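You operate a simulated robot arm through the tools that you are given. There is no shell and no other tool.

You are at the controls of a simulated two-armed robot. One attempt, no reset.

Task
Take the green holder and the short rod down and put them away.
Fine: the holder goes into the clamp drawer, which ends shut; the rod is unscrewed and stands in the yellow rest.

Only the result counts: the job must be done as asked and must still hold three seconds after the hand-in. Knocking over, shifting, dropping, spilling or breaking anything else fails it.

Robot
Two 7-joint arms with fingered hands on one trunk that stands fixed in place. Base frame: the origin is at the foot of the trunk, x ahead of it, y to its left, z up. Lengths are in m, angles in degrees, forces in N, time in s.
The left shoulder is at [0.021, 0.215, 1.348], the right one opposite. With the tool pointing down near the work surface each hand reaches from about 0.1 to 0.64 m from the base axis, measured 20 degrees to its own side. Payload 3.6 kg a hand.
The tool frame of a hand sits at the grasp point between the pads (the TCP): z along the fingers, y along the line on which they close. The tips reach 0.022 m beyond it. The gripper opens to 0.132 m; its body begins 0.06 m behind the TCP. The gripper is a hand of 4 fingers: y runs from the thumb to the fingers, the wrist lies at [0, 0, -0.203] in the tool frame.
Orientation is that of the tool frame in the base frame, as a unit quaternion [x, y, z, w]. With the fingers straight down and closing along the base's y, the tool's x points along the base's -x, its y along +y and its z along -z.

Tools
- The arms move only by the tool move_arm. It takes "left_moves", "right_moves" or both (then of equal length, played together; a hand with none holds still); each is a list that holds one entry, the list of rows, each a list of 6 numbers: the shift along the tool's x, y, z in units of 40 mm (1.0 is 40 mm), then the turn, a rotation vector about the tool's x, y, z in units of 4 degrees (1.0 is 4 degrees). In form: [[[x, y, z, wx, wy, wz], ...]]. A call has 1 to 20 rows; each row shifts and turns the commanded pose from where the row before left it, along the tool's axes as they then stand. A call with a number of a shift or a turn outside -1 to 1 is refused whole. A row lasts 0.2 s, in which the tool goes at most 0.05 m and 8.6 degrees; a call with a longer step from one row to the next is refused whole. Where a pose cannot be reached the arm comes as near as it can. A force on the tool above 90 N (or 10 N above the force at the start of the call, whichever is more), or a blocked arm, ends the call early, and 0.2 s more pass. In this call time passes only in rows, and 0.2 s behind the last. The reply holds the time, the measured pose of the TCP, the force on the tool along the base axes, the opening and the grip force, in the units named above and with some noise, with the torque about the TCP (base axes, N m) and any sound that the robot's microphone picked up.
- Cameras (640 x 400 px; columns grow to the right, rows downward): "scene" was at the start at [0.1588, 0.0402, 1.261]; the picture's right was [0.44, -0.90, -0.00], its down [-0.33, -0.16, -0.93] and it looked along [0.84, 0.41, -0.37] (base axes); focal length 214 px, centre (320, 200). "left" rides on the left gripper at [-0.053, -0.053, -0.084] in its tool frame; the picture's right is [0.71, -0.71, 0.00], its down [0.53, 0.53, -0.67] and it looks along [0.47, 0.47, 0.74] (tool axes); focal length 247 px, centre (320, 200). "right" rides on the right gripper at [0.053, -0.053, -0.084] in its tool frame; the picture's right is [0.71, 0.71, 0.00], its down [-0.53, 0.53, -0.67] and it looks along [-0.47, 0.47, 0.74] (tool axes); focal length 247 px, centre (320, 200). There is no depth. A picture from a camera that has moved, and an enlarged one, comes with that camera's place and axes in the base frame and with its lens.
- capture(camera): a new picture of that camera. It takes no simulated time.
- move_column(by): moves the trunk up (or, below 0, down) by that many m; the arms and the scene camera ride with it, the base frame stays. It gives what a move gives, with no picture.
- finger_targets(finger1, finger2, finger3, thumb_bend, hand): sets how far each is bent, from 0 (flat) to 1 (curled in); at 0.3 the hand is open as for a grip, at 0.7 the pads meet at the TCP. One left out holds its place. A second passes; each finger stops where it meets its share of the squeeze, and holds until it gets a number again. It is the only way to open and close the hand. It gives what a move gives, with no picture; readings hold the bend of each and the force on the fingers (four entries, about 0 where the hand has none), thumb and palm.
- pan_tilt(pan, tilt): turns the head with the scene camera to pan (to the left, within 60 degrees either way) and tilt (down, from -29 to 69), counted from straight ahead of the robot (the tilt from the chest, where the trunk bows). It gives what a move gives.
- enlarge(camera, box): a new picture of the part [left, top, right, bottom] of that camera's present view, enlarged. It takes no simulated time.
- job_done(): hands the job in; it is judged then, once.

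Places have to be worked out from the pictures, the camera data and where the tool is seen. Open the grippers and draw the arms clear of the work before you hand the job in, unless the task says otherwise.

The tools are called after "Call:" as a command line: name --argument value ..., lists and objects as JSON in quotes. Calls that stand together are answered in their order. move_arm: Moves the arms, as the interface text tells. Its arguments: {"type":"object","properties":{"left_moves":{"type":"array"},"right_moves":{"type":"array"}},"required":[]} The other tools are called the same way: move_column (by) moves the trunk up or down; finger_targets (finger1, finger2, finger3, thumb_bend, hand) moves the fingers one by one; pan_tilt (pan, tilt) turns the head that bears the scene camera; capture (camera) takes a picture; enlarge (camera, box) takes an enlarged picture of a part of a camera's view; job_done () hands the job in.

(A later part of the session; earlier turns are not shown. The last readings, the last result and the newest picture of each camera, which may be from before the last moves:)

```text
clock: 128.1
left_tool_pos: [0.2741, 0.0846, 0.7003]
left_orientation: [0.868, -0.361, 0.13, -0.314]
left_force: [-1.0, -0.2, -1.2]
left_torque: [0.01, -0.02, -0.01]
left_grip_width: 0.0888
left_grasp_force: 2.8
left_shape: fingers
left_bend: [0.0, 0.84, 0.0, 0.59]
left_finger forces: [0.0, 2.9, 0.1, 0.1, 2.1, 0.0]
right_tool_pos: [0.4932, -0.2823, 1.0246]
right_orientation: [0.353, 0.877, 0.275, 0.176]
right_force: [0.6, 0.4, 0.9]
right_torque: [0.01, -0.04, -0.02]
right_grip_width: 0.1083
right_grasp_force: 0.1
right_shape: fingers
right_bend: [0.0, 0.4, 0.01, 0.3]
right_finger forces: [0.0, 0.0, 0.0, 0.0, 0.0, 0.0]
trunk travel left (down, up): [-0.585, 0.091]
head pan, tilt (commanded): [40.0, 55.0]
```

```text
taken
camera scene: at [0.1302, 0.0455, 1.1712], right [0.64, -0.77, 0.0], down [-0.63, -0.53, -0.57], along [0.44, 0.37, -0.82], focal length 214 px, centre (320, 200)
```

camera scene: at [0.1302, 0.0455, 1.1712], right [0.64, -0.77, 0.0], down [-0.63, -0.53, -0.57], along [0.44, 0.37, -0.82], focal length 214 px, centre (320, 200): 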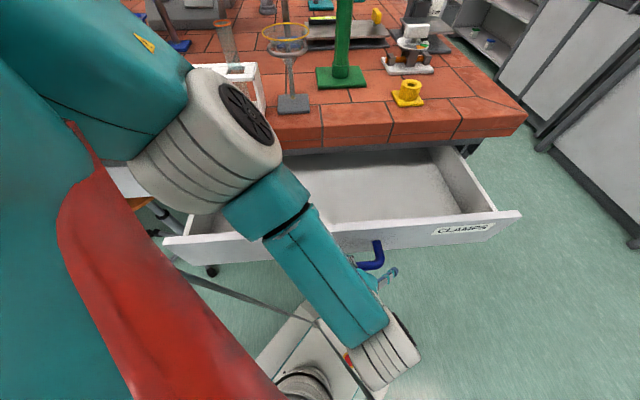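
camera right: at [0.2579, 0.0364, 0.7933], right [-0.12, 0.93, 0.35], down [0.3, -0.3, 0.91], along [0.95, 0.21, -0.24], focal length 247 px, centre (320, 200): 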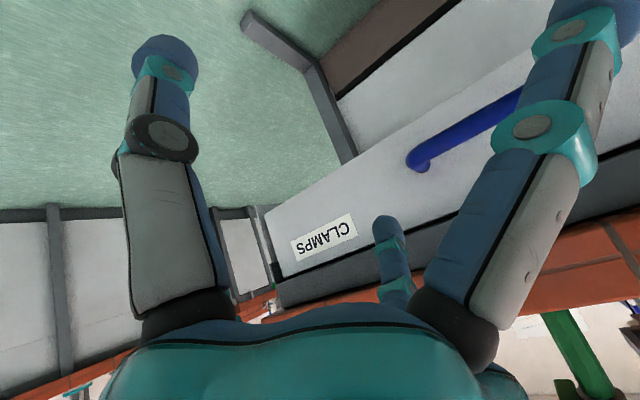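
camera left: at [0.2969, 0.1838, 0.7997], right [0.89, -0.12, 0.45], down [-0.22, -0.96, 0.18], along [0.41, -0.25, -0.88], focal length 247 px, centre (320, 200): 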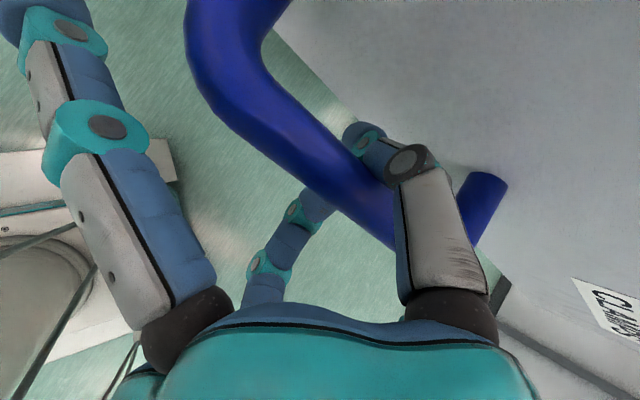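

About 20 cm open with no resistance. I pull 5 cm more to make room for the hand.

Call:
move_arm --left_moves '[[[0, 0.32, -0.27, 0, 0, 0], [0, 0.32, -0.27, 0, 0, 0], [0, 0.32, -0.27, 0, 0, 0]]]'

Call:
capture --camera "scene"

Call:
capture --camera "left"

```text
clock: 129.1
left_tool_pos: [0.2771, 0.1199, 0.6939]
left_orientation: [0.858, -0.336, 0.124, -0.369]
left_force: [0.3, 1.0, 0.6]
left_torque: [-0.02, 0.03, 0.0]
left_grip_width: 0.0883
left_grasp_force: 0.5
left_shape: fingers
left_bend: [0.0, 0.85, 0.0, 0.6]
left_finger forces: [0.0, 0.2, 0.1, 0.0, 0.5, 0.0]
right_tool_pos: [0.4943, -0.2821, 1.0254]
right_orientation: [0.352, 0.877, 0.275, 0.176]
right_force: [0.1, 0.8, 0.3]
right_torque: [0.02, 0.0, 0.03]
right_grip_width: 0.1082
right_grasp_force: 0.1
right_shape: fingers
right_bend: [0.0, 0.4, 0.01, 0.3]
right_finger forces: [0.0, 0.0, 0.1, 0.1, 0.1, 0.0]
trunk travel left (down, up): [-0.585, 0.091]
head pan, tilt (commanded): [40.0, 55.0]
stopped in row 3 (left hand): the arm was blocked; the commanded pose is now the measured one
```

```text
taken
camera scene: at [0.1304, 0.0455, 1.1712], right [0.64, -0.77, 0.0], down [-0.63, -0.53, -0.57], along [0.44, 0.37, -0.82], focal length 214 px, centre (320, 200)
```

scene: 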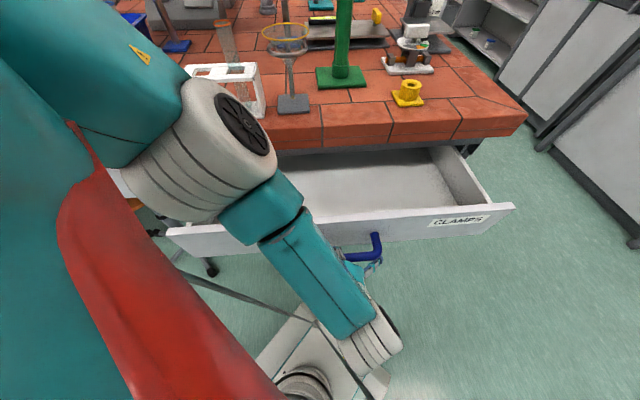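

```text
taken
camera left: at [0.2243, 0.136, 0.7916], right [0.87, -0.11, 0.48], down [-0.17, -0.98, 0.07], along [0.47, -0.14, -0.87], focal length 247 px, centre (320, 200)
```

left: 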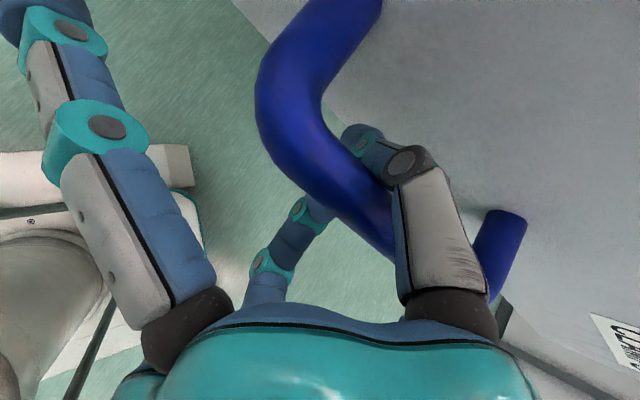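

The elbow touched the torso again, so this grip cannot pull further; the drawer is open about 20 cm (front at v ≈ 0.33). I release the bar and lift straight up, then I'll go vertical and push the panel a bit further out from inside.

Call:
finger_targets --hand "left" --finger2 0.3 --thumb_bend 0.36

Call:
move_arm --left_moves '[[[0, -0.48, -0.575, 0, 0, 0], [0, -0.48, -0.575, 0, 0, 0], [0, -0.48, -0.575, 0, 0, 0], [0, -0.48, -0.575, 0, 0, 0], [0, -0.48, -0.575, 0, 0, 0], [0, -0.48, -0.575, 0, 0, 0]]]'

Call:
capture --camera "scene"

Call:
capture --camera "left"

```text
clock: 130.1
left_tool_pos: [0.2776, 0.1196, 0.6942]
left_orientation: [0.859, -0.335, 0.123, -0.367]
left_force: [-0.2, 0.2, 0.0]
left_torque: [-0.01, -0.04, -0.03]
left_grip_width: 0.1032
left_grasp_force: 0.0
left_shape: fingers
left_bend: [0.0, 0.3, 0.0, 0.36]
left_finger forces: [0.0, 0.0, 0.1, 0.1, 0.0, 0.0]
right_tool_pos: [0.494, -0.2808, 1.0257]
right_orientation: [0.353, 0.877, 0.275, 0.176]
right_force: [0.5, 0.2, -0.5]
right_torque: [0.02, 0.01, 0.02]
right_grip_width: 0.1082
right_grasp_force: 0.0
right_shape: fingers
right_bend: [0.0, 0.4, 0.01, 0.3]
right_finger forces: [0.1, 0.0, 0.0, 0.0, 0.1, 0.1]
trunk travel left (down, up): [-0.585, 0.091]
head pan, tilt (commanded): [40.0, 55.0]
```

```text
clock: 131.5
left_tool_pos: [0.2674, 0.0994, 0.8766]
left_orientation: [0.859, -0.335, 0.123, -0.367]
left_force: [0.4, -0.4, 0.3]
left_torque: [0.02, -0.01, 0.02]
left_grip_width: 0.1036
left_grasp_force: 0.1
left_shape: fingers
left_bend: [0.0, 0.3, 0.0, 0.36]
left_finger forces: [0.0, 0.0, 0.1, 0.0, 0.0, 0.0]
right_tool_pos: [0.495, -0.2818, 1.0265]
right_orientation: [0.354, 0.877, 0.275, 0.176]
right_force: [-0.4, -0.6, 0.4]
right_torque: [0.01, 0.0, 0.01]
right_grip_width: 0.1082
right_grasp_force: 0.1
right_shape: fingers
right_bend: [0.0, 0.4, 0.01, 0.3]
right_finger forces: [0.0, 0.0, 0.1, 0.0, 0.1, 0.0]
trunk travel left (down, up): [-0.585, 0.091]
head pan, tilt (commanded): [40.0, 55.0]
```

```text
taken
camera scene: at [0.1304, 0.0457, 1.1712], right [0.64, -0.77, 0.0], down [-0.63, -0.53, -0.57], along [0.44, 0.37, -0.82], focal length 214 px, centre (320, 200)
```

scene: 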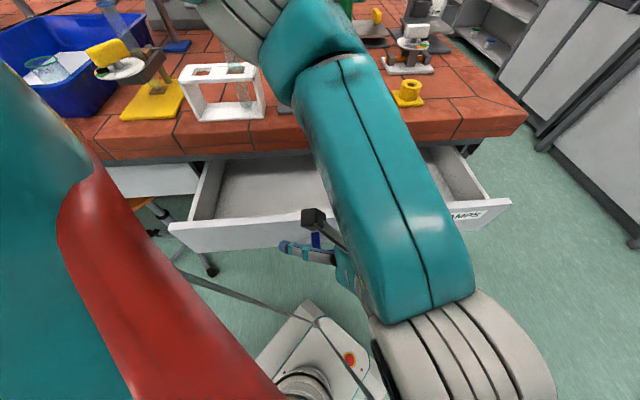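

```text
taken
camera left: at [0.2146, 0.1166, 0.9737], right [0.87, -0.11, 0.48], down [-0.17, -0.98, 0.07], along [0.46, -0.15, -0.87], focal length 247 px, centre (320, 200)
```

left: 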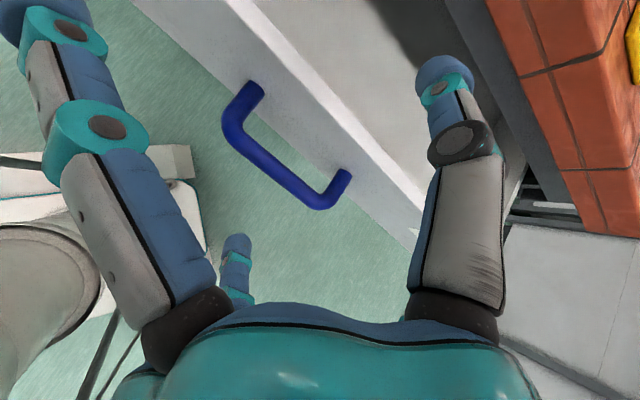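

The handle is free. I rotate the left hand to vertical with a new yaw (x along +v) so the camera faces the robot side.

Call:
move_arm --left_moves '[[[0, 0, -0.3, -0.4295, -0.3737, -0.9386], [0, 0, -0.3, -0.4295, -0.3737, -0.9386], [0, 0, -0.3, -0.4295, -0.3737, -0.9386], [0, 0, 0, -0.4295, -0.3737, -0.9386], [0, 0, 0, -0.4295, -0.3737, -0.9386], [0, 0, 0, -0.4295, -0.3737, -0.9386], [0, 0, 0, -0.4295, -0.3737, -0.9386], [0, 0, 0, -0.4295, -0.3737, -0.9386], [0, 0, 0, -0.4295, -0.3737, -0.9386], [0, 0, 0, -0.4295, -0.3737, -0.9386], [0, 0, 0, -0.4295, -0.3737, -0.9386]]]'

Call:
move_arm --left_moves '[[[0, 0, 0, -0.4295, -0.3737, -0.9386], [0, 0, 0, -0.4295, -0.3737, -0.9386], [0, 0, 0, -0.4295, -0.3737, -0.9386], [0, 0, 0, -0.4295, -0.3737, -0.9386], [0, 0, 0, -0.4295, -0.3737, -0.9386], [0, 0, 0, -0.4295, -0.3737, -0.9386], [0, 0, 0, -0.4295, -0.3737, -0.9386], [0, 0, 0, -0.4295, -0.3737, -0.9386], [0, 0, 0, -0.4295, -0.3737, -0.9386], [0, 0, 0, -0.4295, -0.3737, -0.9386], [0, 0, 0, -0.4295, -0.3737, -0.9386]]]'

Call:
capture --camera "scene"

Call:
capture --camera "left"

```text
clock: 133.9
left_tool_pos: [0.2937, 0.0763, 0.8639]
left_orientation: [0.977, 0.025, 0.068, -0.2]
left_force: [0.4, 0.5, -0.5]
left_torque: [-0.02, -0.01, 0.0]
left_grip_width: 0.1036
left_grasp_force: 0.0
left_shape: fingers
left_bend: [0.0, 0.3, 0.0, 0.36]
left_finger forces: [0.0, 0.0, 0.1, 0.0, 0.1, 0.0]
left hand out of reach, approached as far as the arm can: row 2, 3, 4, 5, 6, 7, 8, 9, 11
right_tool_pos: [0.4943, -0.2818, 1.0254]
right_orientation: [0.353, 0.877, 0.274, 0.177]
right_force: [0.4, 0.5, -0.3]
right_torque: [0.02, 0.04, 0.02]
right_grip_width: 0.1084
right_grasp_force: 0.1
right_shape: fingers
right_bend: [0.0, 0.4, 0.01, 0.3]
right_finger forces: [0.1, 0.0, 0.0, 0.0, 0.1, 0.0]
trunk travel left (down, up): [-0.585, 0.091]
head pan, tilt (commanded): [40.0, 55.0]
```

```text
clock: 136.3
left_tool_pos: [0.3673, 0.1366, 0.872]
left_orientation: [0.925, 0.379, -0.002, 0.002]
left_force: [0.2, -0.7, -0.3]
left_torque: [0.0, 0.0, 0.01]
left_grip_width: 0.1035
left_grasp_force: 0.0
left_shape: fingers
left_bend: [0.0, 0.3, 0.0, 0.36]
left_finger forces: [0.0, 0.0, 0.1, 0.0, 0.0, 0.0]
left hand out of reach, approached as far as the arm can: row 4, 5, 6, 7, 8, 9, 10, 11
right_tool_pos: [0.4941, -0.2816, 1.025]
right_orientation: [0.353, 0.877, 0.275, 0.176]
right_force: [0.2, 0.1, -0.3]
right_torque: [0.02, 0.02, -0.04]
right_grip_width: 0.1085
right_grasp_force: 0.0
right_shape: fingers
right_bend: [0.0, 0.4, 0.01, 0.3]
right_finger forces: [0.1, 0.0, 0.1, 0.0, 0.0, 0.0]
trunk travel left (down, up): [-0.585, 0.091]
head pan, tilt (commanded): [40.0, 55.0]
```

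```text
taken
camera scene: at [0.1306, 0.0459, 1.1712], right [0.64, -0.77, 0.0], down [-0.63, -0.53, -0.57], along [0.44, 0.37, -0.82], focal length 214 px, centre (320, 200)
```

scene: 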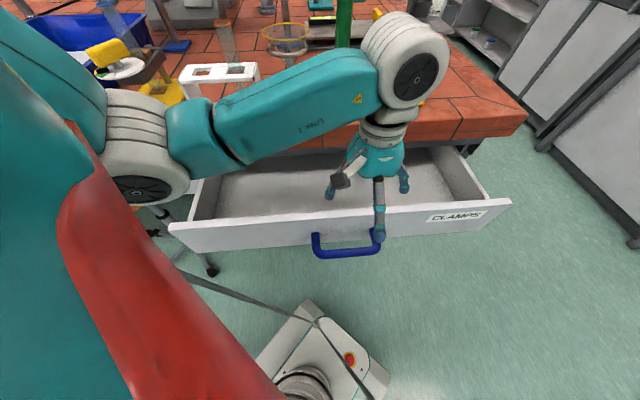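

```text
taken
camera left: at [0.2897, 0.1378, 0.9552], right [0.01, 1.0, -0.01], down [0.74, 0.0, 0.67], along [0.67, -0.01, -0.74], focal length 247 px, centre (320, 200)
```

left: 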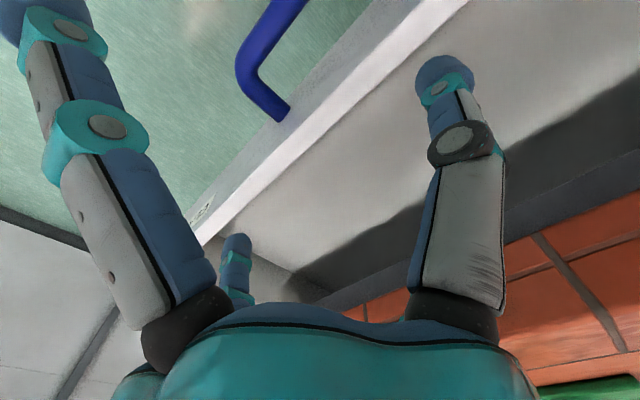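

The hand is vertical near the drawer; the drawer opening (v ≈ 0.35–0.50) should be enough. Now I go for the holder: raise the trunk, lift the hand above the rod-top height, and prepare the fingers (pair along v open, others flat).

Call:
move_column --by 0.08

Call:
move_arm --left_moves '[[[0, 0, -0.93, 0, 0, 0], [0, 0, -0.93, 0, 0, 0], [0, 0, -0.93, 0, 0, 0], [0, 0, -0.93, 0, 0, 0], [0, 0, -0.93, 0, 0, 0], [0, 0, -0.93, 0, 0, 0], [0, 0, -0.93, 0, 0, 0.1], [0.5, 0, 0, 0, 0, 0], [0.7, 0, 0, 0, 0, 0], [0.7, 0, 0, 0, 0, 0], [0.7, 0, 0, 0, 0, 0]]]'

Call:
finger_targets --hand "left" --finger1 0.3 --finger2 0.0 --finger3 0.3 --thumb_bend 0.0

Call:
pan_tilt --pan 35 --tilt 20

Call:
capture --camera "scene"

Call:
capture --camera "left"

```text
clock: 137.5
left_tool_pos: [0.3661, 0.1369, 0.9498]
left_orientation: [0.925, 0.379, -0.002, 0.001]
left_force: [0.0, 0.2, -0.2]
left_torque: [0.0, 0.02, 0.0]
left_grip_width: 0.1034
left_grasp_force: 0.0
left_shape: fingers
left_bend: [0.0, 0.3, 0.0, 0.36]
left_finger forces: [0.1, 0.0, 0.0, 0.0, 0.0, 0.0]
right_tool_pos: [0.4937, -0.2813, 1.1047]
right_orientation: [0.352, 0.877, 0.274, 0.177]
right_force: [0.2, -0.2, 0.4]
right_torque: [0.0, 0.02, 0.01]
right_grip_width: 0.1084
right_grasp_force: 0.0
right_shape: fingers
right_bend: [0.0, 0.4, 0.01, 0.3]
right_finger forces: [0.0, 0.0, 0.1, 0.0, 0.0, 0.1]
trunk travel left (down, up): [-0.665, 0.011]
head pan, tilt (commanded): [40.0, 55.0]
```

```text
clock: 139.9
left_tool_pos: [0.5247, 0.2245, 1.0451]
left_orientation: [0.926, 0.377, 0.0, 0.002]
left_force: [-0.7, 0.3, -0.6]
left_torque: [0.0, -0.02, 0.0]
left_grip_width: 0.1034
left_grasp_force: 0.1
left_shape: fingers
left_bend: [0.0, 0.3, 0.0, 0.36]
left_finger forces: [0.1, 0.1, 0.1, 0.0, 0.0, 0.1]
left hand out of reach, approached as far as the arm can: row 2, 3, 4, 5, 6, 7
right_tool_pos: [0.4951, -0.2814, 1.1047]
right_orientation: [0.353, 0.877, 0.276, 0.175]
right_force: [0.6, -0.6, 0.0]
right_torque: [-0.02, 0.01, 0.01]
right_grip_width: 0.1084
right_grasp_force: 0.0
right_shape: fingers
right_bend: [0.0, 0.4, 0.01, 0.3]
right_finger forces: [0.0, 0.0, 0.1, 0.0, 0.1, 0.1]
trunk travel left (down, up): [-0.665, 0.011]
head pan, tilt (commanded): [40.0, 55.0]
```

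```text
clock: 140.9
left_tool_pos: [0.5241, 0.2243, 1.0457]
left_orientation: [0.926, 0.377, -0.001, 0.002]
left_force: [0.2, 0.0, -0.1]
left_torque: [0.01, 0.03, -0.01]
left_grip_width: 0.1086
left_grasp_force: 0.0
left_shape: fingers
left_bend: [0.3, 0.01, 0.3, 0.0]
left_finger forces: [0.0, 0.1, 0.0, 0.1, 0.0, 0.0]
right_tool_pos: [0.4944, -0.2816, 1.1049]
right_orientation: [0.353, 0.877, 0.275, 0.176]
right_force: [-0.3, -0.4, -1.1]
right_torque: [0.01, -0.03, 0.0]
right_grip_width: 0.1084
right_grasp_force: 0.0
right_shape: fingers
right_bend: [0.0, 0.4, 0.01, 0.3]
right_finger forces: [0.0, 0.1, 0.0, 0.0, 0.1, 0.0]
trunk travel left (down, up): [-0.665, 0.011]
head pan, tilt (commanded): [40.0, 55.0]
```

```text
clock: 141.9
left_tool_pos: [0.5252, 0.2237, 1.0454]
left_orientation: [0.926, 0.376, 0.0, 0.003]
left_force: [-0.8, -0.2, -0.3]
left_torque: [-0.02, 0.03, 0.03]
left_grip_width: 0.1087
left_grasp_force: 0.1
left_shape: fingers
left_bend: [0.3, 0.01, 0.3, 0.0]
left_finger forces: [0.0, 0.0, 0.0, 0.1, 0.0, 0.1]
right_tool_pos: [0.4942, -0.2816, 1.106]
right_orientation: [0.353, 0.877, 0.274, 0.176]
right_force: [-0.1, -0.4, -0.3]
right_torque: [0.0, 0.02, -0.03]
right_grip_width: 0.1083
right_grasp_force: 0.0
right_shape: fingers
right_bend: [0.0, 0.4, 0.01, 0.3]
right_finger forces: [0.1, 0.1, 0.1, 0.0, 0.0, 0.0]
trunk travel left (down, up): [-0.665, 0.011]
head pan, tilt (commanded): [35.0, 20.0]
```

```text
taken
camera scene: at [0.1519, 0.0529, 1.3033], right [0.57, -0.82, 0.0], down [-0.28, -0.2, -0.94], along [0.77, 0.54, -0.34], focal length 214 px, centre (320, 200)
```

scene: 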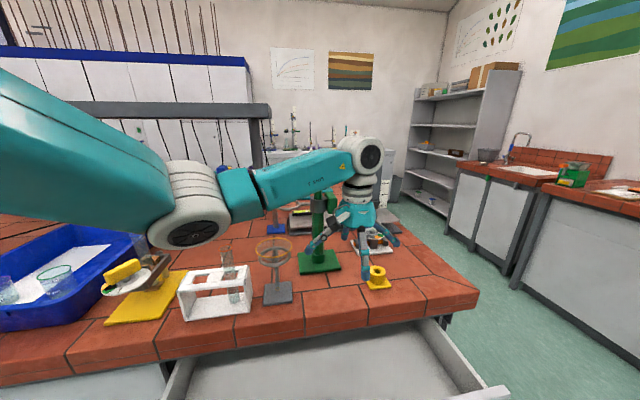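

```text
taken
camera left: at [0.4487, 0.2254, 1.1278], right [0.01, 1.0, 0.0], down [0.74, -0.01, 0.67], along [0.67, -0.01, -0.74], focal length 247 px, centre (320, 200)
```

left: 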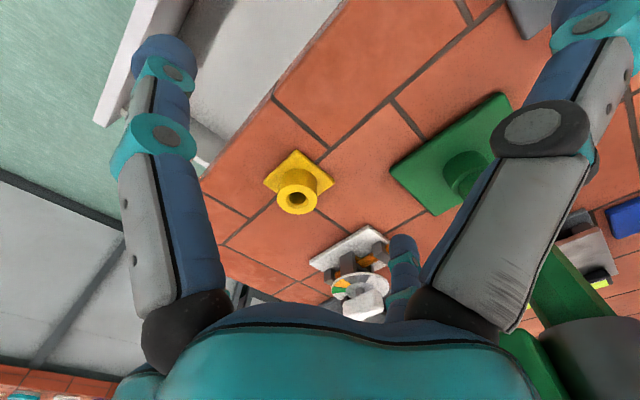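

The upward move was clipped and the hand slid outward, but it is clear of everything at (0.525, 0.224, 1.045). From here I go straight up in a checked move.

Call:
move_arm --left_moves '[[[0, 0, -0.9, 0, 0, 0], [0, 0, -0.9, 0, 0, 0], [0, 0, -0.9, 0, 0, 0], [0, 0, -0.9, 0, 0, 0], [0, 0, -0.9, 0, 0, 0]]]'

Call:
capture --camera "left"

```text
clock: 143.1
left_tool_pos: [0.5452, 0.2344, 1.2129]
left_orientation: [0.927, 0.375, -0.002, 0.002]
left_force: [-0.6, 0.4, 0.3]
left_torque: [0.05, -0.01, -0.03]
left_grip_width: 0.1087
left_grasp_force: 0.1
left_shape: fingers
left_bend: [0.3, 0.01, 0.3, 0.0]
left_finger forces: [0.0, 0.0, 0.0, 0.0, 0.0, 0.0]
left hand out of reach, approached as far as the arm can: row 4, 5
right_tool_pos: [0.495, -0.2827, 1.1042]
right_orientation: [0.353, 0.877, 0.274, 0.176]
right_force: [-0.4, -0.1, -0.3]
right_torque: [0.03, -0.01, -0.01]
right_grip_width: 0.1082
right_grasp_force: 0.0
right_shape: fingers
right_bend: [0.0, 0.4, 0.01, 0.3]
right_finger forces: [0.1, 0.0, 0.1, 0.1, 0.0, 0.0]
trunk travel left (down, up): [-0.665, 0.011]
head pan, tilt (commanded): [35.0, 20.0]
```

```text
taken
camera left: at [0.4702, 0.2355, 1.2965], right [0.02, 1.0, -0.01], down [0.74, -0.01, 0.67], along [0.67, -0.01, -0.74], focal length 247 px, centre (320, 200)
```

left: 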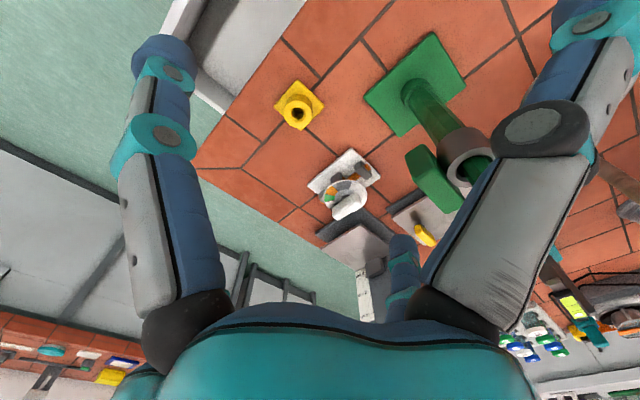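

Height is good (tips ≈ 1.19 above the rod top 1.156). I enlarge the stand in the left camera to refine the rod's location before moving over it.

Call:
enlarge --camera "left" --box '[360, 30, 520, 220]'

Call:
enlarge --camera "scene" --box '[280, 130, 400, 290]'

```text
2.11 times, centred on (440, 125) of left
camera zoom: at [0.4702, 0.2355, 1.2965], right [0.02, 1.0, -0.01], down [0.74, -0.01, 0.67], along [0.67, -0.01, -0.74], focal length 520 px, centre (67, 358)
```

zoom: 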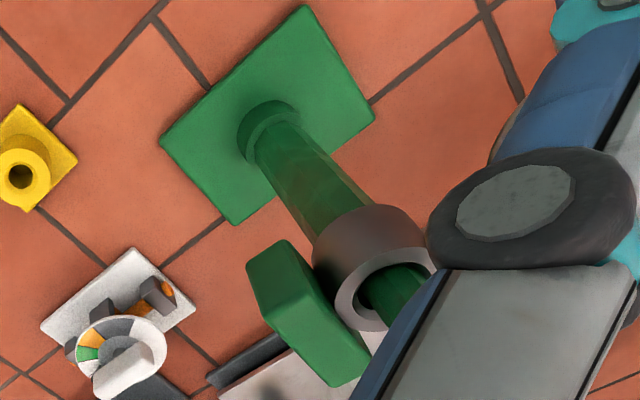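

```text
2.50 times, centred on (340, 210) of scene
camera zoom: at [0.1518, 0.0527, 1.3034], right [0.57, -0.82, 0.0], down [-0.28, -0.2, -0.94], along [0.77, 0.54, -0.34], focal length 536 px, centre (270, 175)
```

zoom: 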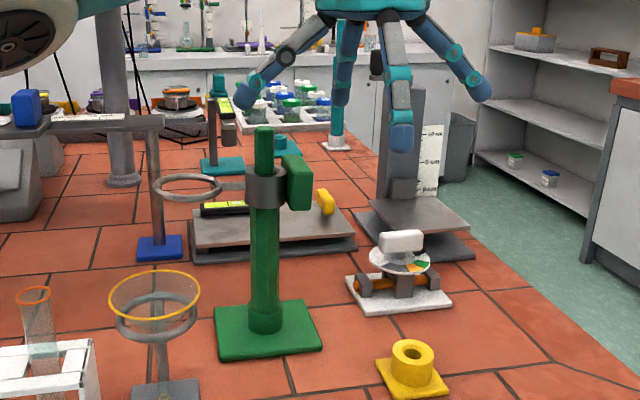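

Combining views, the rod axis is near (0.602, 0.376), about 0.60 m from the shoulder, so a slight outward tilt (7°) is needed. I tilt and move to hover above the rod with tips above its top.

Call:
move_arm --left_moves '[[[0, 0, 0, -0.279, 0.512, 0], [0, 0, 0, -0.279, 0.512, 0], [0, 0, 0, -0.279, 0.512, 0], [0.65, -0.3, 0.05, 0, 0, 0], [0.65, -0.3, 0.05, 0, 0, 0], [0.65, -0.3, 0.05, 0, 0, 0], [0.65, -0.3, 0.05, 0, 0, 0]]]'

Call:
capture --camera "left"

Call:
capture --camera "scene"

```text
clock: 144.7
left_tool_pos: [0.5904, 0.3413, 1.2116]
left_orientation: [0.925, 0.376, 0.059, 0.009]
left_force: [-1.0, 0.7, 0.0]
left_torque: [0.0, 0.02, -0.01]
left_grip_width: 0.1086
left_grasp_force: 0.0
left_shape: fingers
left_bend: [0.3, 0.01, 0.3, 0.0]
left_finger forces: [0.0, 0.1, 0.0, 0.1, 0.0, 0.0]
right_tool_pos: [0.4948, -0.2811, 1.1057]
right_orientation: [0.353, 0.877, 0.275, 0.176]
right_force: [0.3, 0.0, 0.3]
right_torque: [-0.03, -0.02, 0.0]
right_grip_width: 0.1083
right_grasp_force: 0.1
right_shape: fingers
right_bend: [0.0, 0.4, 0.01, 0.3]
right_finger forces: [0.0, 0.1, 0.0, 0.1, 0.1, 0.1]
trunk travel left (down, up): [-0.665, 0.011]
head pan, tilt (commanded): [35.0, 20.0]
```

```text
taken
camera left: at [0.5051, 0.3399, 1.2851], right [0.01, 1.0, 0.03], down [0.66, -0.03, 0.75], along [0.75, 0.01, -0.66], focal length 247 px, centre (320, 200)
```

left: 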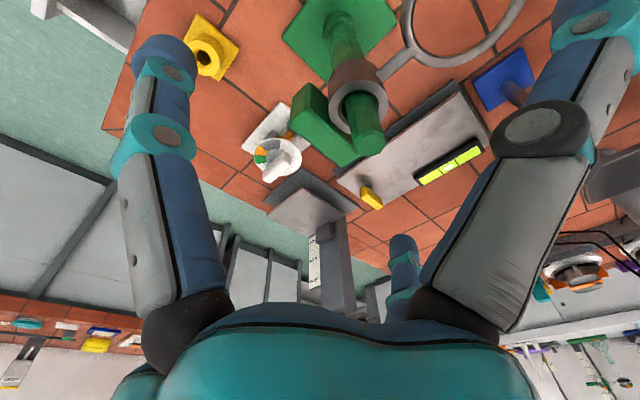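

```text
taken
camera scene: at [0.1521, 0.0532, 1.3034], right [0.57, -0.82, 0.0], down [-0.28, -0.2, -0.94], along [0.77, 0.54, -0.34], focal length 214 px, centre (320, 200)
```

scene: 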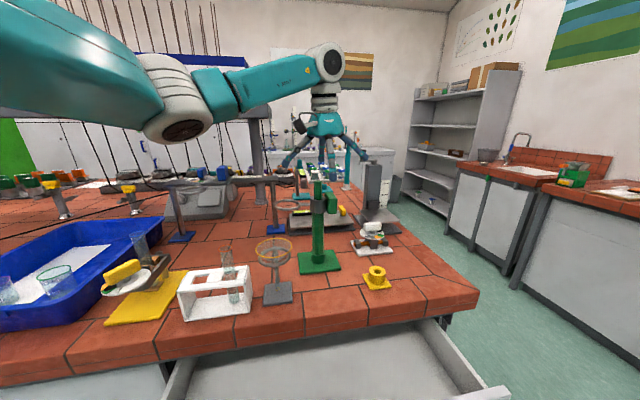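

Hovering near the stand with a clear view. I enlarge the rod and collar from here.

Call:
enlarge --camera "left" --box '[270, 20, 430, 180]'

Call:
enlarge --camera "scene" --box '[260, 120, 380, 220]'

```text
2.50 times, centred on (350, 100) of left
camera zoom: at [0.5051, 0.3399, 1.2851], right [0.01, 1.0, 0.03], down [0.66, -0.03, 0.75], along [0.75, 0.01, -0.66], focal length 617 px, centre (245, 450)
```

zoom: 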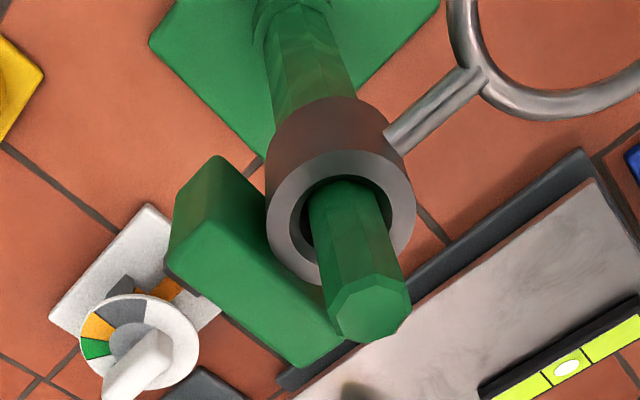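

```text
4.00 times, centred on (320, 170) of scene
camera zoom: at [0.1521, 0.0532, 1.3034], right [0.57, -0.82, 0.0], down [-0.28, -0.2, -0.94], along [0.77, 0.54, -0.34], focal length 858 px, centre (320, 320)
```

zoom: 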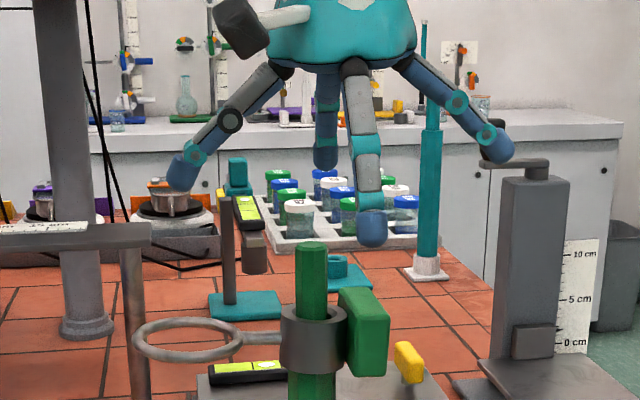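

Rod axis refined to (0.600, 0.374); collar OD ≈ 45 mm, rod ≈ 21 mm. I centre the hand above it.

Call:
move_arm --left_moves '[[[0.37, -0.21, 0.025, 0, 0, 0], [0.37, -0.21, 0.025, 0, 0, 0]]]'

Call:
capture --camera "left"

Call:
enlarge --camera "scene" --box '[260, 120, 380, 220]'

```text
clock: 145.3
left_tool_pos: [0.5993, 0.3739, 1.2137]
left_orientation: [0.925, 0.376, 0.059, 0.01]
left_force: [0.1, 0.3, 0.2]
left_torque: [-0.02, 0.0, 0.01]
left_grip_width: 0.1082
left_grasp_force: 0.0
left_shape: fingers
left_bend: [0.3, 0.01, 0.3, 0.0]
left_finger forces: [0.0, 0.1, 0.0, 0.0, 0.1, 0.0]
right_tool_pos: [0.4948, -0.2817, 1.1054]
right_orientation: [0.353, 0.877, 0.275, 0.176]
right_force: [0.0, 0.4, 0.1]
right_torque: [0.05, -0.01, 0.03]
right_grip_width: 0.1085
right_grasp_force: 0.1
right_shape: fingers
right_bend: [0.0, 0.4, 0.01, 0.3]
right_finger forces: [0.0, 0.0, 0.1, 0.1, 0.0, 0.0]
trunk travel left (down, up): [-0.665, 0.011]
head pan, tilt (commanded): [35.0, 20.0]
```

```text
taken
camera left: at [0.5147, 0.3727, 1.2873], right [0.01, 1.0, 0.03], down [0.66, -0.03, 0.75], along [0.75, 0.01, -0.66], focal length 247 px, centre (320, 200)
```

left: 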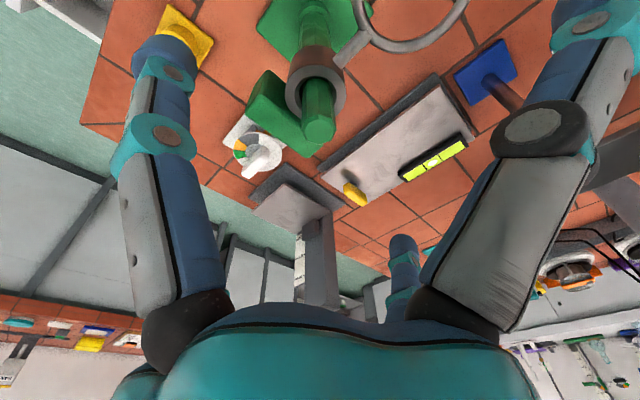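

```text
4.00 times, centred on (320, 170) of scene
camera zoom: at [0.1519, 0.0529, 1.3034], right [0.57, -0.82, 0.0], down [-0.28, -0.2, -0.94], along [0.77, 0.54, -0.34], focal length 858 px, centre (320, 320)
```

zoom: 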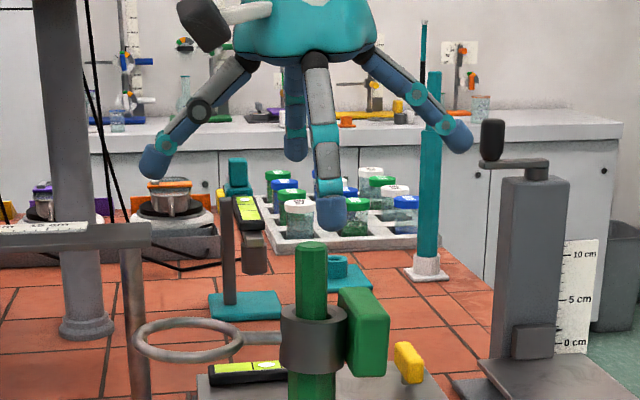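

Centred (the rod lies on the tool axis line in the hand camera). I lower the trunk 5 cm and check.

Call:
move_column --by -0.05

Call:
capture --camera "left"

Call:
enlarge --camera "scene" --box '[260, 70, 380, 170]'

```text
clock: 146.2
left_tool_pos: [0.5991, 0.3748, 1.1653]
left_orientation: [0.925, 0.376, 0.06, 0.009]
left_force: [-0.6, 1.3, -0.4]
left_torque: [0.02, -0.02, -0.03]
left_grip_width: 0.1086
left_grasp_force: 0.1
left_shape: fingers
left_bend: [0.3, 0.01, 0.3, 0.0]
left_finger forces: [0.0, 0.0, 0.0, 0.0, 0.0, 0.0]
right_tool_pos: [0.4948, -0.2818, 1.0558]
right_orientation: [0.353, 0.877, 0.275, 0.176]
right_force: [0.0, 0.5, 0.2]
right_torque: [0.02, -0.01, 0.02]
right_grip_width: 0.1086
right_grasp_force: 0.1
right_shape: fingers
right_bend: [0.0, 0.4, 0.01, 0.3]
right_finger forces: [0.1, 0.0, 0.0, 0.1, 0.1, 0.0]
trunk travel left (down, up): [-0.615, 0.061]
head pan, tilt (commanded): [35.0, 20.0]
```

```text
taken
camera left: at [0.5142, 0.3744, 1.2386], right [0.01, 1.0, 0.03], down [0.66, -0.03, 0.75], along [0.75, 0.01, -0.66], focal length 247 px, centre (320, 200)
```

left: 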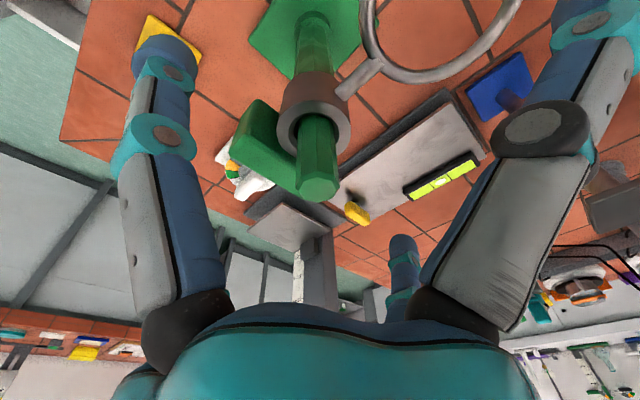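

```text
4.00 times, centred on (320, 120) of scene
camera zoom: at [0.1517, 0.0528, 1.2533], right [0.57, -0.82, 0.0], down [-0.28, -0.2, -0.94], along [0.77, 0.54, -0.34], focal length 858 px, centre (320, 520)
```

zoom: 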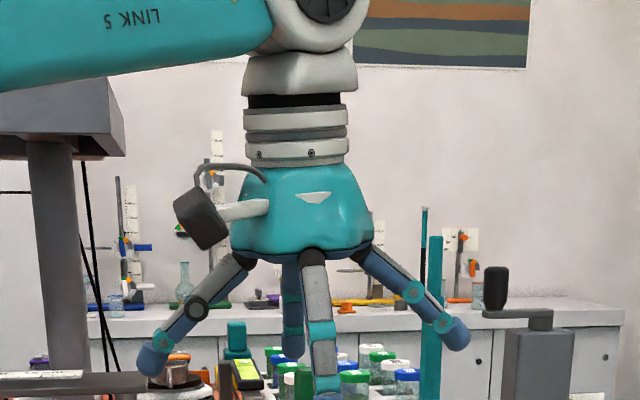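

The rod top sits right at the TCP point, so alignment is good. I lower another 6 cm so the finger pair straddles the collar.

Call:
move_column --by -0.06

Call:
capture --camera "left"

Call:
enlarge --camera "scene" --box '[250, 80, 390, 190]'

```text
clock: 147.2
left_tool_pos: [0.599, 0.376, 1.1049]
left_orientation: [0.925, 0.376, 0.06, 0.008]
left_force: [0.1, 0.3, 0.0]
left_torque: [-0.01, 0.0, 0.05]
left_grip_width: 0.1083
left_grasp_force: 0.1
left_shape: fingers
left_bend: [0.3, 0.01, 0.3, 0.0]
left_finger forces: [0.0, 0.0, 0.0, 0.0, 0.0, 0.0]
right_tool_pos: [0.4947, -0.282, 0.9955]
right_orientation: [0.353, 0.877, 0.275, 0.177]
right_force: [0.0, 0.6, 1.2]
right_torque: [0.0, 0.01, 0.02]
right_grip_width: 0.1083
right_grasp_force: 0.0
right_shape: fingers
right_bend: [0.0, 0.4, 0.01, 0.3]
right_finger forces: [0.1, 0.0, 0.0, 0.0, 0.0, 0.0]
trunk travel left (down, up): [-0.555, 0.121]
head pan, tilt (commanded): [35.0, 20.0]
```

```text
taken
camera left: at [0.514, 0.3746, 1.1783], right [0.01, 1.0, 0.03], down [0.66, -0.03, 0.75], along [0.75, 0.01, -0.66], focal length 247 px, centre (320, 200)
```

left: 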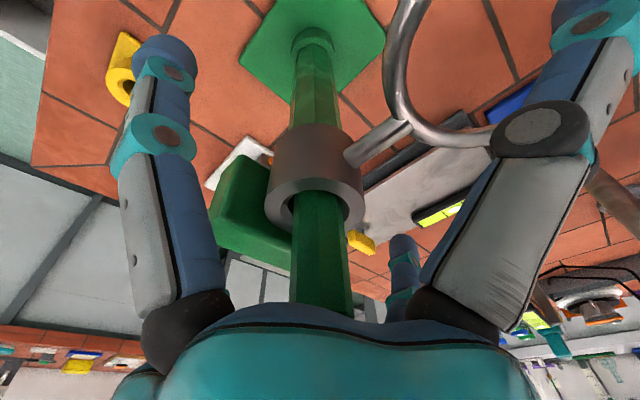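

```text
3.64 times, centred on (320, 135) of scene
camera zoom: at [0.1518, 0.0529, 1.1932], right [0.57, -0.82, 0.0], down [-0.28, -0.2, -0.94], along [0.77, 0.54, -0.34], focal length 780 px, centre (320, 436)
```

zoom: 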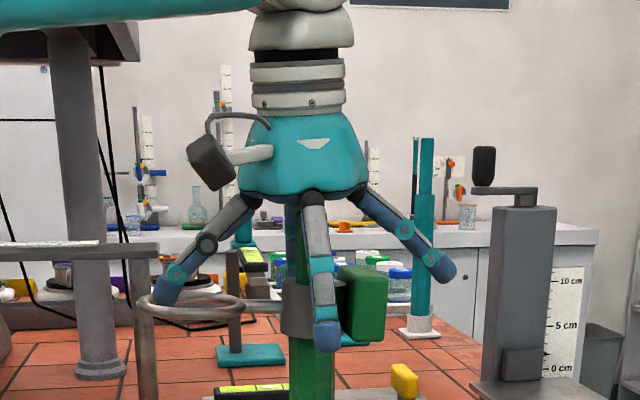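

The fingers straddle the collar and the rod clears the palm. I close the v-pair (finger1 and finger3) on the collar.

Call:
finger_targets --hand "left" --finger1 0.7 --finger3 0.7

Call:
capture --camera "left"

Call:
enlarge --camera "scene" --box '[250, 80, 390, 190]'

```text
clock: 148.2
left_tool_pos: [0.5992, 0.3755, 1.1046]
left_orientation: [0.925, 0.376, 0.059, 0.008]
left_force: [-0.5, 0.2, 0.2]
left_torque: [-0.03, -0.03, -0.01]
left_grip_width: 0.0893
left_grasp_force: 7.5
left_shape: fingers
left_bend: [0.58, 0.01, 0.59, 0.0]
left_finger forces: [7.8, 0.0, 7.6, 0.0, 0.1, 0.0]
right_tool_pos: [0.4952, -0.2813, 0.9955]
right_orientation: [0.353, 0.877, 0.275, 0.175]
right_force: [-0.1, 0.0, 0.4]
right_torque: [0.0, -0.01, -0.02]
right_grip_width: 0.1083
right_grasp_force: 0.1
right_shape: fingers
right_bend: [0.0, 0.4, 0.01, 0.3]
right_finger forces: [0.1, 0.0, 0.1, 0.0, 0.0, 0.0]
trunk travel left (down, up): [-0.555, 0.121]
head pan, tilt (commanded): [35.0, 20.0]
```

```text
taken
camera left: at [0.5142, 0.3745, 1.178], right [0.01, 1.0, 0.03], down [0.66, -0.03, 0.75], along [0.75, 0.01, -0.66], focal length 247 px, centre (320, 200)
```

left: 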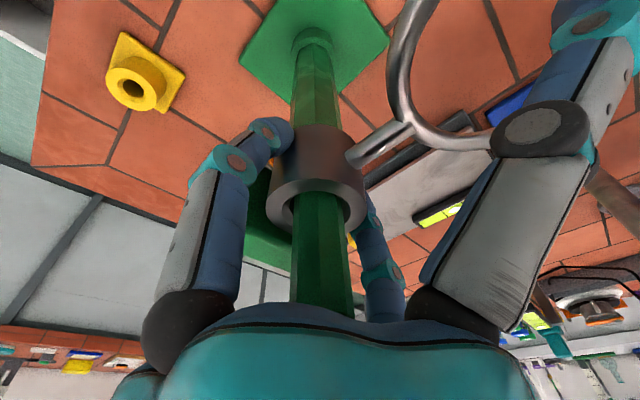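

```text
3.64 times, centred on (320, 135) of scene
camera zoom: at [0.152, 0.0529, 1.1931], right [0.57, -0.82, 0.0], down [-0.28, -0.2, -0.94], along [0.77, 0.54, -0.34], focal length 780 px, centre (320, 436)
```

zoom: 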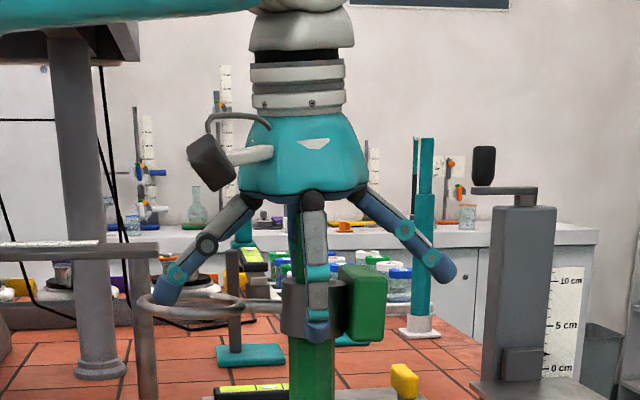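

Both fingers hold the collar with about 7.7 N each. I test a small 1.5 cm lift with the trunk.

Call:
move_column --by 0.015

Call:
enlarge --camera "scene" --box '[250, 80, 390, 190]'

Call:
capture --camera "left"

```text
clock: 148.8
left_tool_pos: [0.5987, 0.3757, 1.1194]
left_orientation: [0.925, 0.375, 0.059, 0.009]
left_force: [-1.7, 1.5, -0.6]
left_torque: [0.04, 0.01, 0.02]
left_grip_width: 0.0897
left_grasp_force: 7.1
left_shape: fingers
left_bend: [0.58, 0.01, 0.59, 0.0]
left_finger forces: [7.8, 0.1, 7.5, 0.0, 0.1, 0.1]
right_tool_pos: [0.4943, -0.2816, 1.0102]
right_orientation: [0.353, 0.877, 0.275, 0.176]
right_force: [-0.1, -0.6, -0.4]
right_torque: [0.0, 0.04, -0.04]
right_grip_width: 0.1085
right_grasp_force: 0.1
right_shape: fingers
right_bend: [0.0, 0.4, 0.01, 0.3]
right_finger forces: [0.0, 0.0, 0.0, 0.0, 0.0, 0.1]
trunk travel left (down, up): [-0.57, 0.106]
head pan, tilt (commanded): [35.0, 20.0]
```

```text
3.64 times, centred on (320, 135) of scene
camera zoom: at [0.152, 0.0531, 1.2082], right [0.57, -0.82, 0.0], down [-0.28, -0.2, -0.94], along [0.77, 0.54, -0.34], focal length 780 px, centre (320, 436)
```

zoom: 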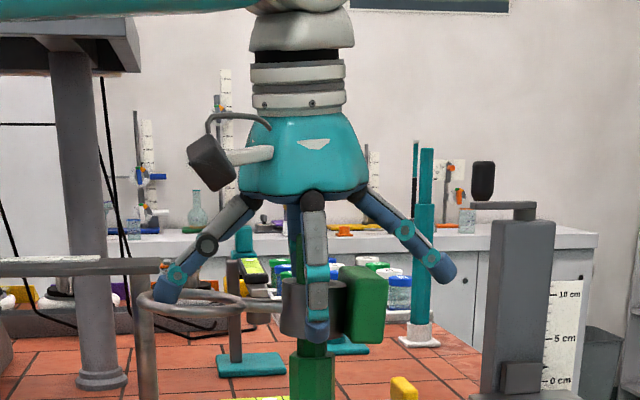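

```text
taken
camera left: at [0.5142, 0.3746, 1.1929], right [0.01, 1.0, 0.03], down [0.66, -0.03, 0.75], along [0.75, 0.01, -0.66], focal length 247 px, centre (320, 200)
```

left: 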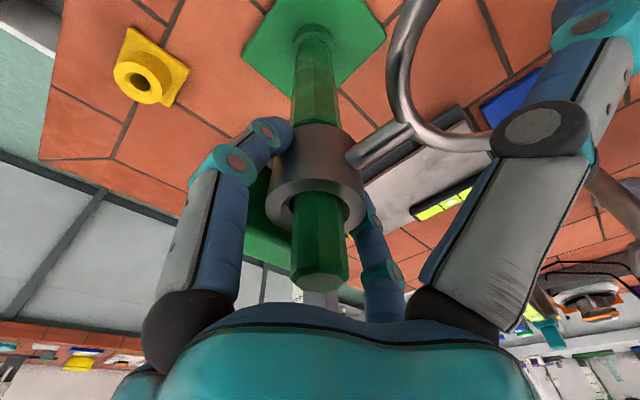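

The holder lifts cleanly off the shoulder. I continue lifting by 10 cm to clear the rod top.

Call:
move_column --by 0.1

Call:
capture --camera "scene"

Call:
capture --camera "left"

```text
clock: 150.2
left_tool_pos: [0.6002, 0.3758, 1.2188]
left_orientation: [0.925, 0.376, 0.06, 0.01]
left_force: [0.7, 1.4, -2.1]
left_torque: [0.06, 0.04, 0.01]
left_grip_width: 0.0894
left_grasp_force: 7.4
left_shape: fingers
left_bend: [0.58, 0.01, 0.59, 0.0]
left_finger forces: [7.5, 0.1, 7.4, 0.0, 0.0, 0.1]
right_tool_pos: [0.4941, -0.2822, 1.1095]
right_orientation: [0.353, 0.877, 0.275, 0.176]
right_force: [0.3, -0.2, 1.0]
right_torque: [0.02, -0.03, 0.01]
right_grip_width: 0.1081
right_grasp_force: 0.0
right_shape: fingers
right_bend: [0.0, 0.4, 0.01, 0.3]
right_finger forces: [0.1, 0.0, 0.1, 0.0, 0.1, 0.0]
trunk travel left (down, up): [-0.67, 0.006]
head pan, tilt (commanded): [35.0, 20.0]
```

```text
taken
camera scene: at [0.1524, 0.053, 1.3083], right [0.57, -0.82, 0.0], down [-0.28, -0.2, -0.94], along [0.77, 0.54, -0.34], focal length 214 px, centre (320, 200)
```

scene: 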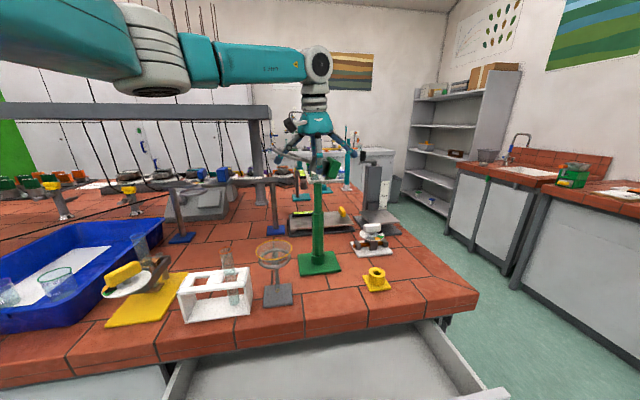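

```text
taken
camera left: at [0.5148, 0.3746, 1.2924], right [0.01, 1.0, 0.03], down [0.66, -0.03, 0.75], along [0.75, 0.01, -0.66], focal length 247 px, centre (320, 200)
```

left: 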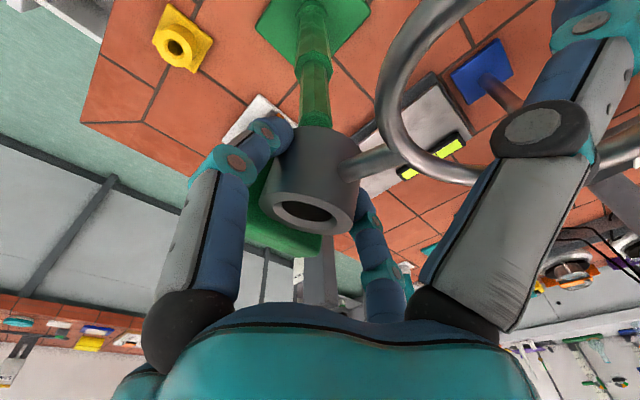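

The holder is off the rod and hanging in the grip, with some tilt. I zoom in to check it.

Call:
enlarge --camera "scene" --box '[250, 100, 390, 210]'

```text
3.64 times, centred on (320, 155) of scene
camera zoom: at [0.1524, 0.053, 1.3083], right [0.57, -0.82, 0.0], down [-0.28, -0.2, -0.94], along [0.77, 0.54, -0.34], focal length 780 px, centre (320, 364)
```

zoom: 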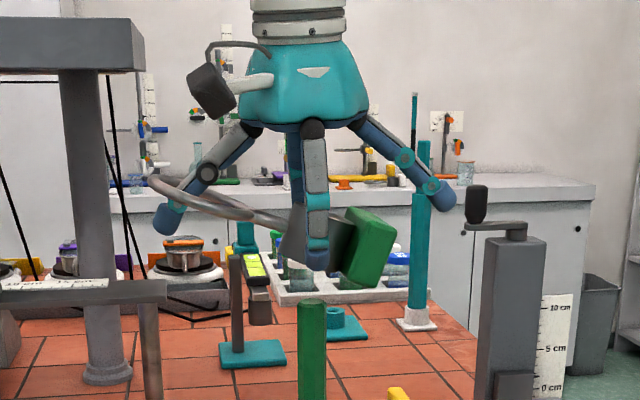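

The holder tilted about the finger axis (block side low) but is held securely. I lift 2 cm more with the arm and retreat slowly away from the stand.

Call:
move_arm --left_moves '[[[0.05, 0.03, -0.5, 0, 0, 0], [-0.2, -0.1, -0.03, 0, 0, 0], [-0.431, -0.225, -0.058, 0, 0, 0], [-0.431, -0.225, -0.058, 0, 0, 0], [-0.431, -0.225, -0.058, 0, 0, 0], [-0.431, -0.225, -0.058, 0, 0, 0], [-0.431, -0.225, -0.058, 0, 0, 0], [-0.431, -0.225, -0.058, 0, 0, 0], [-0.2, -0.1, -0.03, 0, 0, 0]]]'

Call:
capture --camera "scene"

Call:
capture --camera "left"

```text
clock: 152.2
left_tool_pos: [0.4803, 0.3506, 1.233]
left_orientation: [0.926, 0.374, 0.06, 0.011]
left_force: [0.1, -0.2, -1.5]
left_torque: [0.03, 0.04, -0.01]
left_grip_width: 0.0894
left_grasp_force: 7.8
left_shape: fingers
left_bend: [0.58, 0.01, 0.59, 0.0]
left_finger forces: [7.5, 0.0, 7.5, 0.1, 0.1, 0.0]
left hand out of reach, approached as far as the arm can: row 8, 9
right_tool_pos: [0.4942, -0.2816, 1.1102]
right_orientation: [0.353, 0.877, 0.274, 0.176]
right_force: [0.7, 0.1, 0.1]
right_torque: [0.01, -0.01, -0.01]
right_grip_width: 0.1082
right_grasp_force: 0.1
right_shape: fingers
right_bend: [0.0, 0.4, 0.01, 0.3]
right_finger forces: [0.0, 0.1, 0.0, 0.0, 0.0, 0.1]
trunk travel left (down, up): [-0.67, 0.006]
head pan, tilt (commanded): [35.0, 20.0]
```

```text
taken
camera scene: at [0.1521, 0.0531, 1.3084], right [0.57, -0.82, 0.0], down [-0.28, -0.2, -0.94], along [0.77, 0.54, -0.34], focal length 214 px, centre (320, 200)
```

scene: 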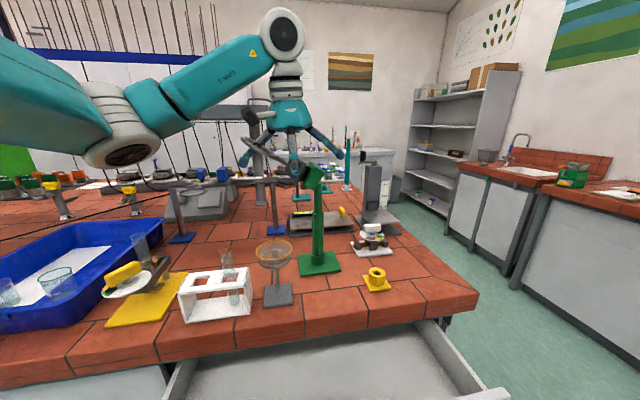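

```text
taken
camera left: at [0.396, 0.3486, 1.307], right [0.01, 1.0, 0.03], down [0.66, -0.03, 0.75], along [0.75, 0.01, -0.66], focal length 247 px, centre (320, 200)
```

left: 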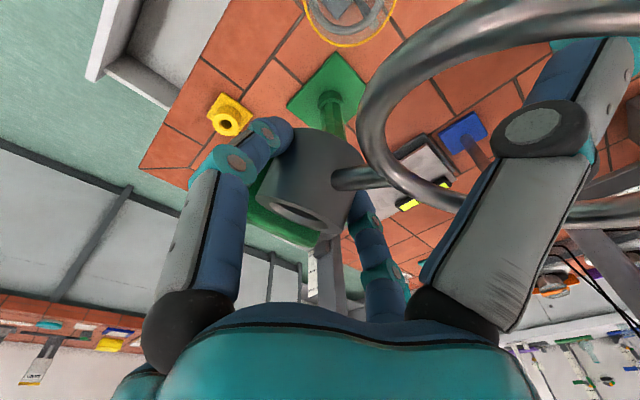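

The holder has tilted more, with the ring looped around the thumb, which keeps it from tilting further. At this yaw the arm cannot fold inward, so I turn the hand 28° clockwise and take out the tilt.

Call:
move_arm --left_moves '[[[0, 0, 0, 0, 0, 0.8], [0, 0, 0, 0, 0, 0.8], [0, 0, 0, 0, 0, 0.8], [0, 0, 0, 0, 0, 0.8], [0, 0, 0, 0, 0, 0.8], [0, 0, 0, 0, 0, 0.8], [0, 0, 0, 0, 0, 0.8], [0, 0, 0, 0, 0, 0.8], [0, 0, 0, 0, 0, 0.8]]]'

Call:
capture --camera "left"

```text
clock: 154.2
left_tool_pos: [0.4813, 0.3484, 1.2337]
left_orientation: [0.989, 0.133, 0.061, -0.006]
left_force: [0.4, -0.7, -2.5]
left_torque: [0.02, 0.02, -0.03]
left_grip_width: 0.0892
left_grasp_force: 7.8
left_shape: fingers
left_bend: [0.58, 0.01, 0.59, 0.0]
left_finger forces: [7.5, 0.1, 7.4, 0.1, 0.0, 0.0]
right_tool_pos: [0.4959, -0.2811, 1.1112]
right_orientation: [0.353, 0.877, 0.274, 0.176]
right_force: [1.1, 0.0, 0.4]
right_torque: [-0.04, 0.02, 0.01]
right_grip_width: 0.1081
right_grasp_force: 0.0
right_shape: fingers
right_bend: [0.0, 0.4, 0.01, 0.3]
right_finger forces: [0.0, 0.0, 0.0, 0.0, 0.0, 0.0]
trunk travel left (down, up): [-0.67, 0.006]
head pan, tilt (commanded): [35.0, 20.0]
```

```text
taken
camera left: at [0.4059, 0.3835, 1.3101], right [0.49, 0.87, 0.08], down [0.56, -0.39, 0.73], along [0.66, -0.31, -0.68], focal length 247 px, centre (320, 200)
```

left: 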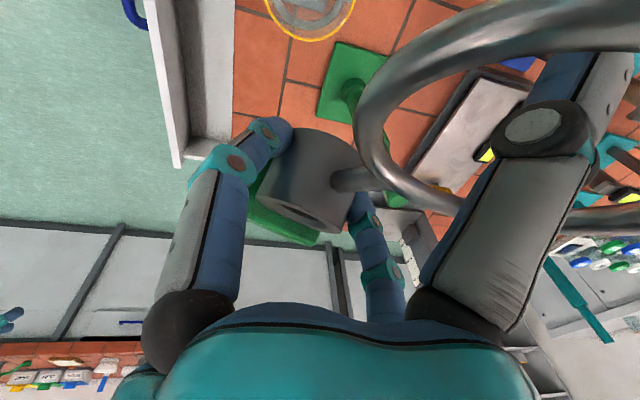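

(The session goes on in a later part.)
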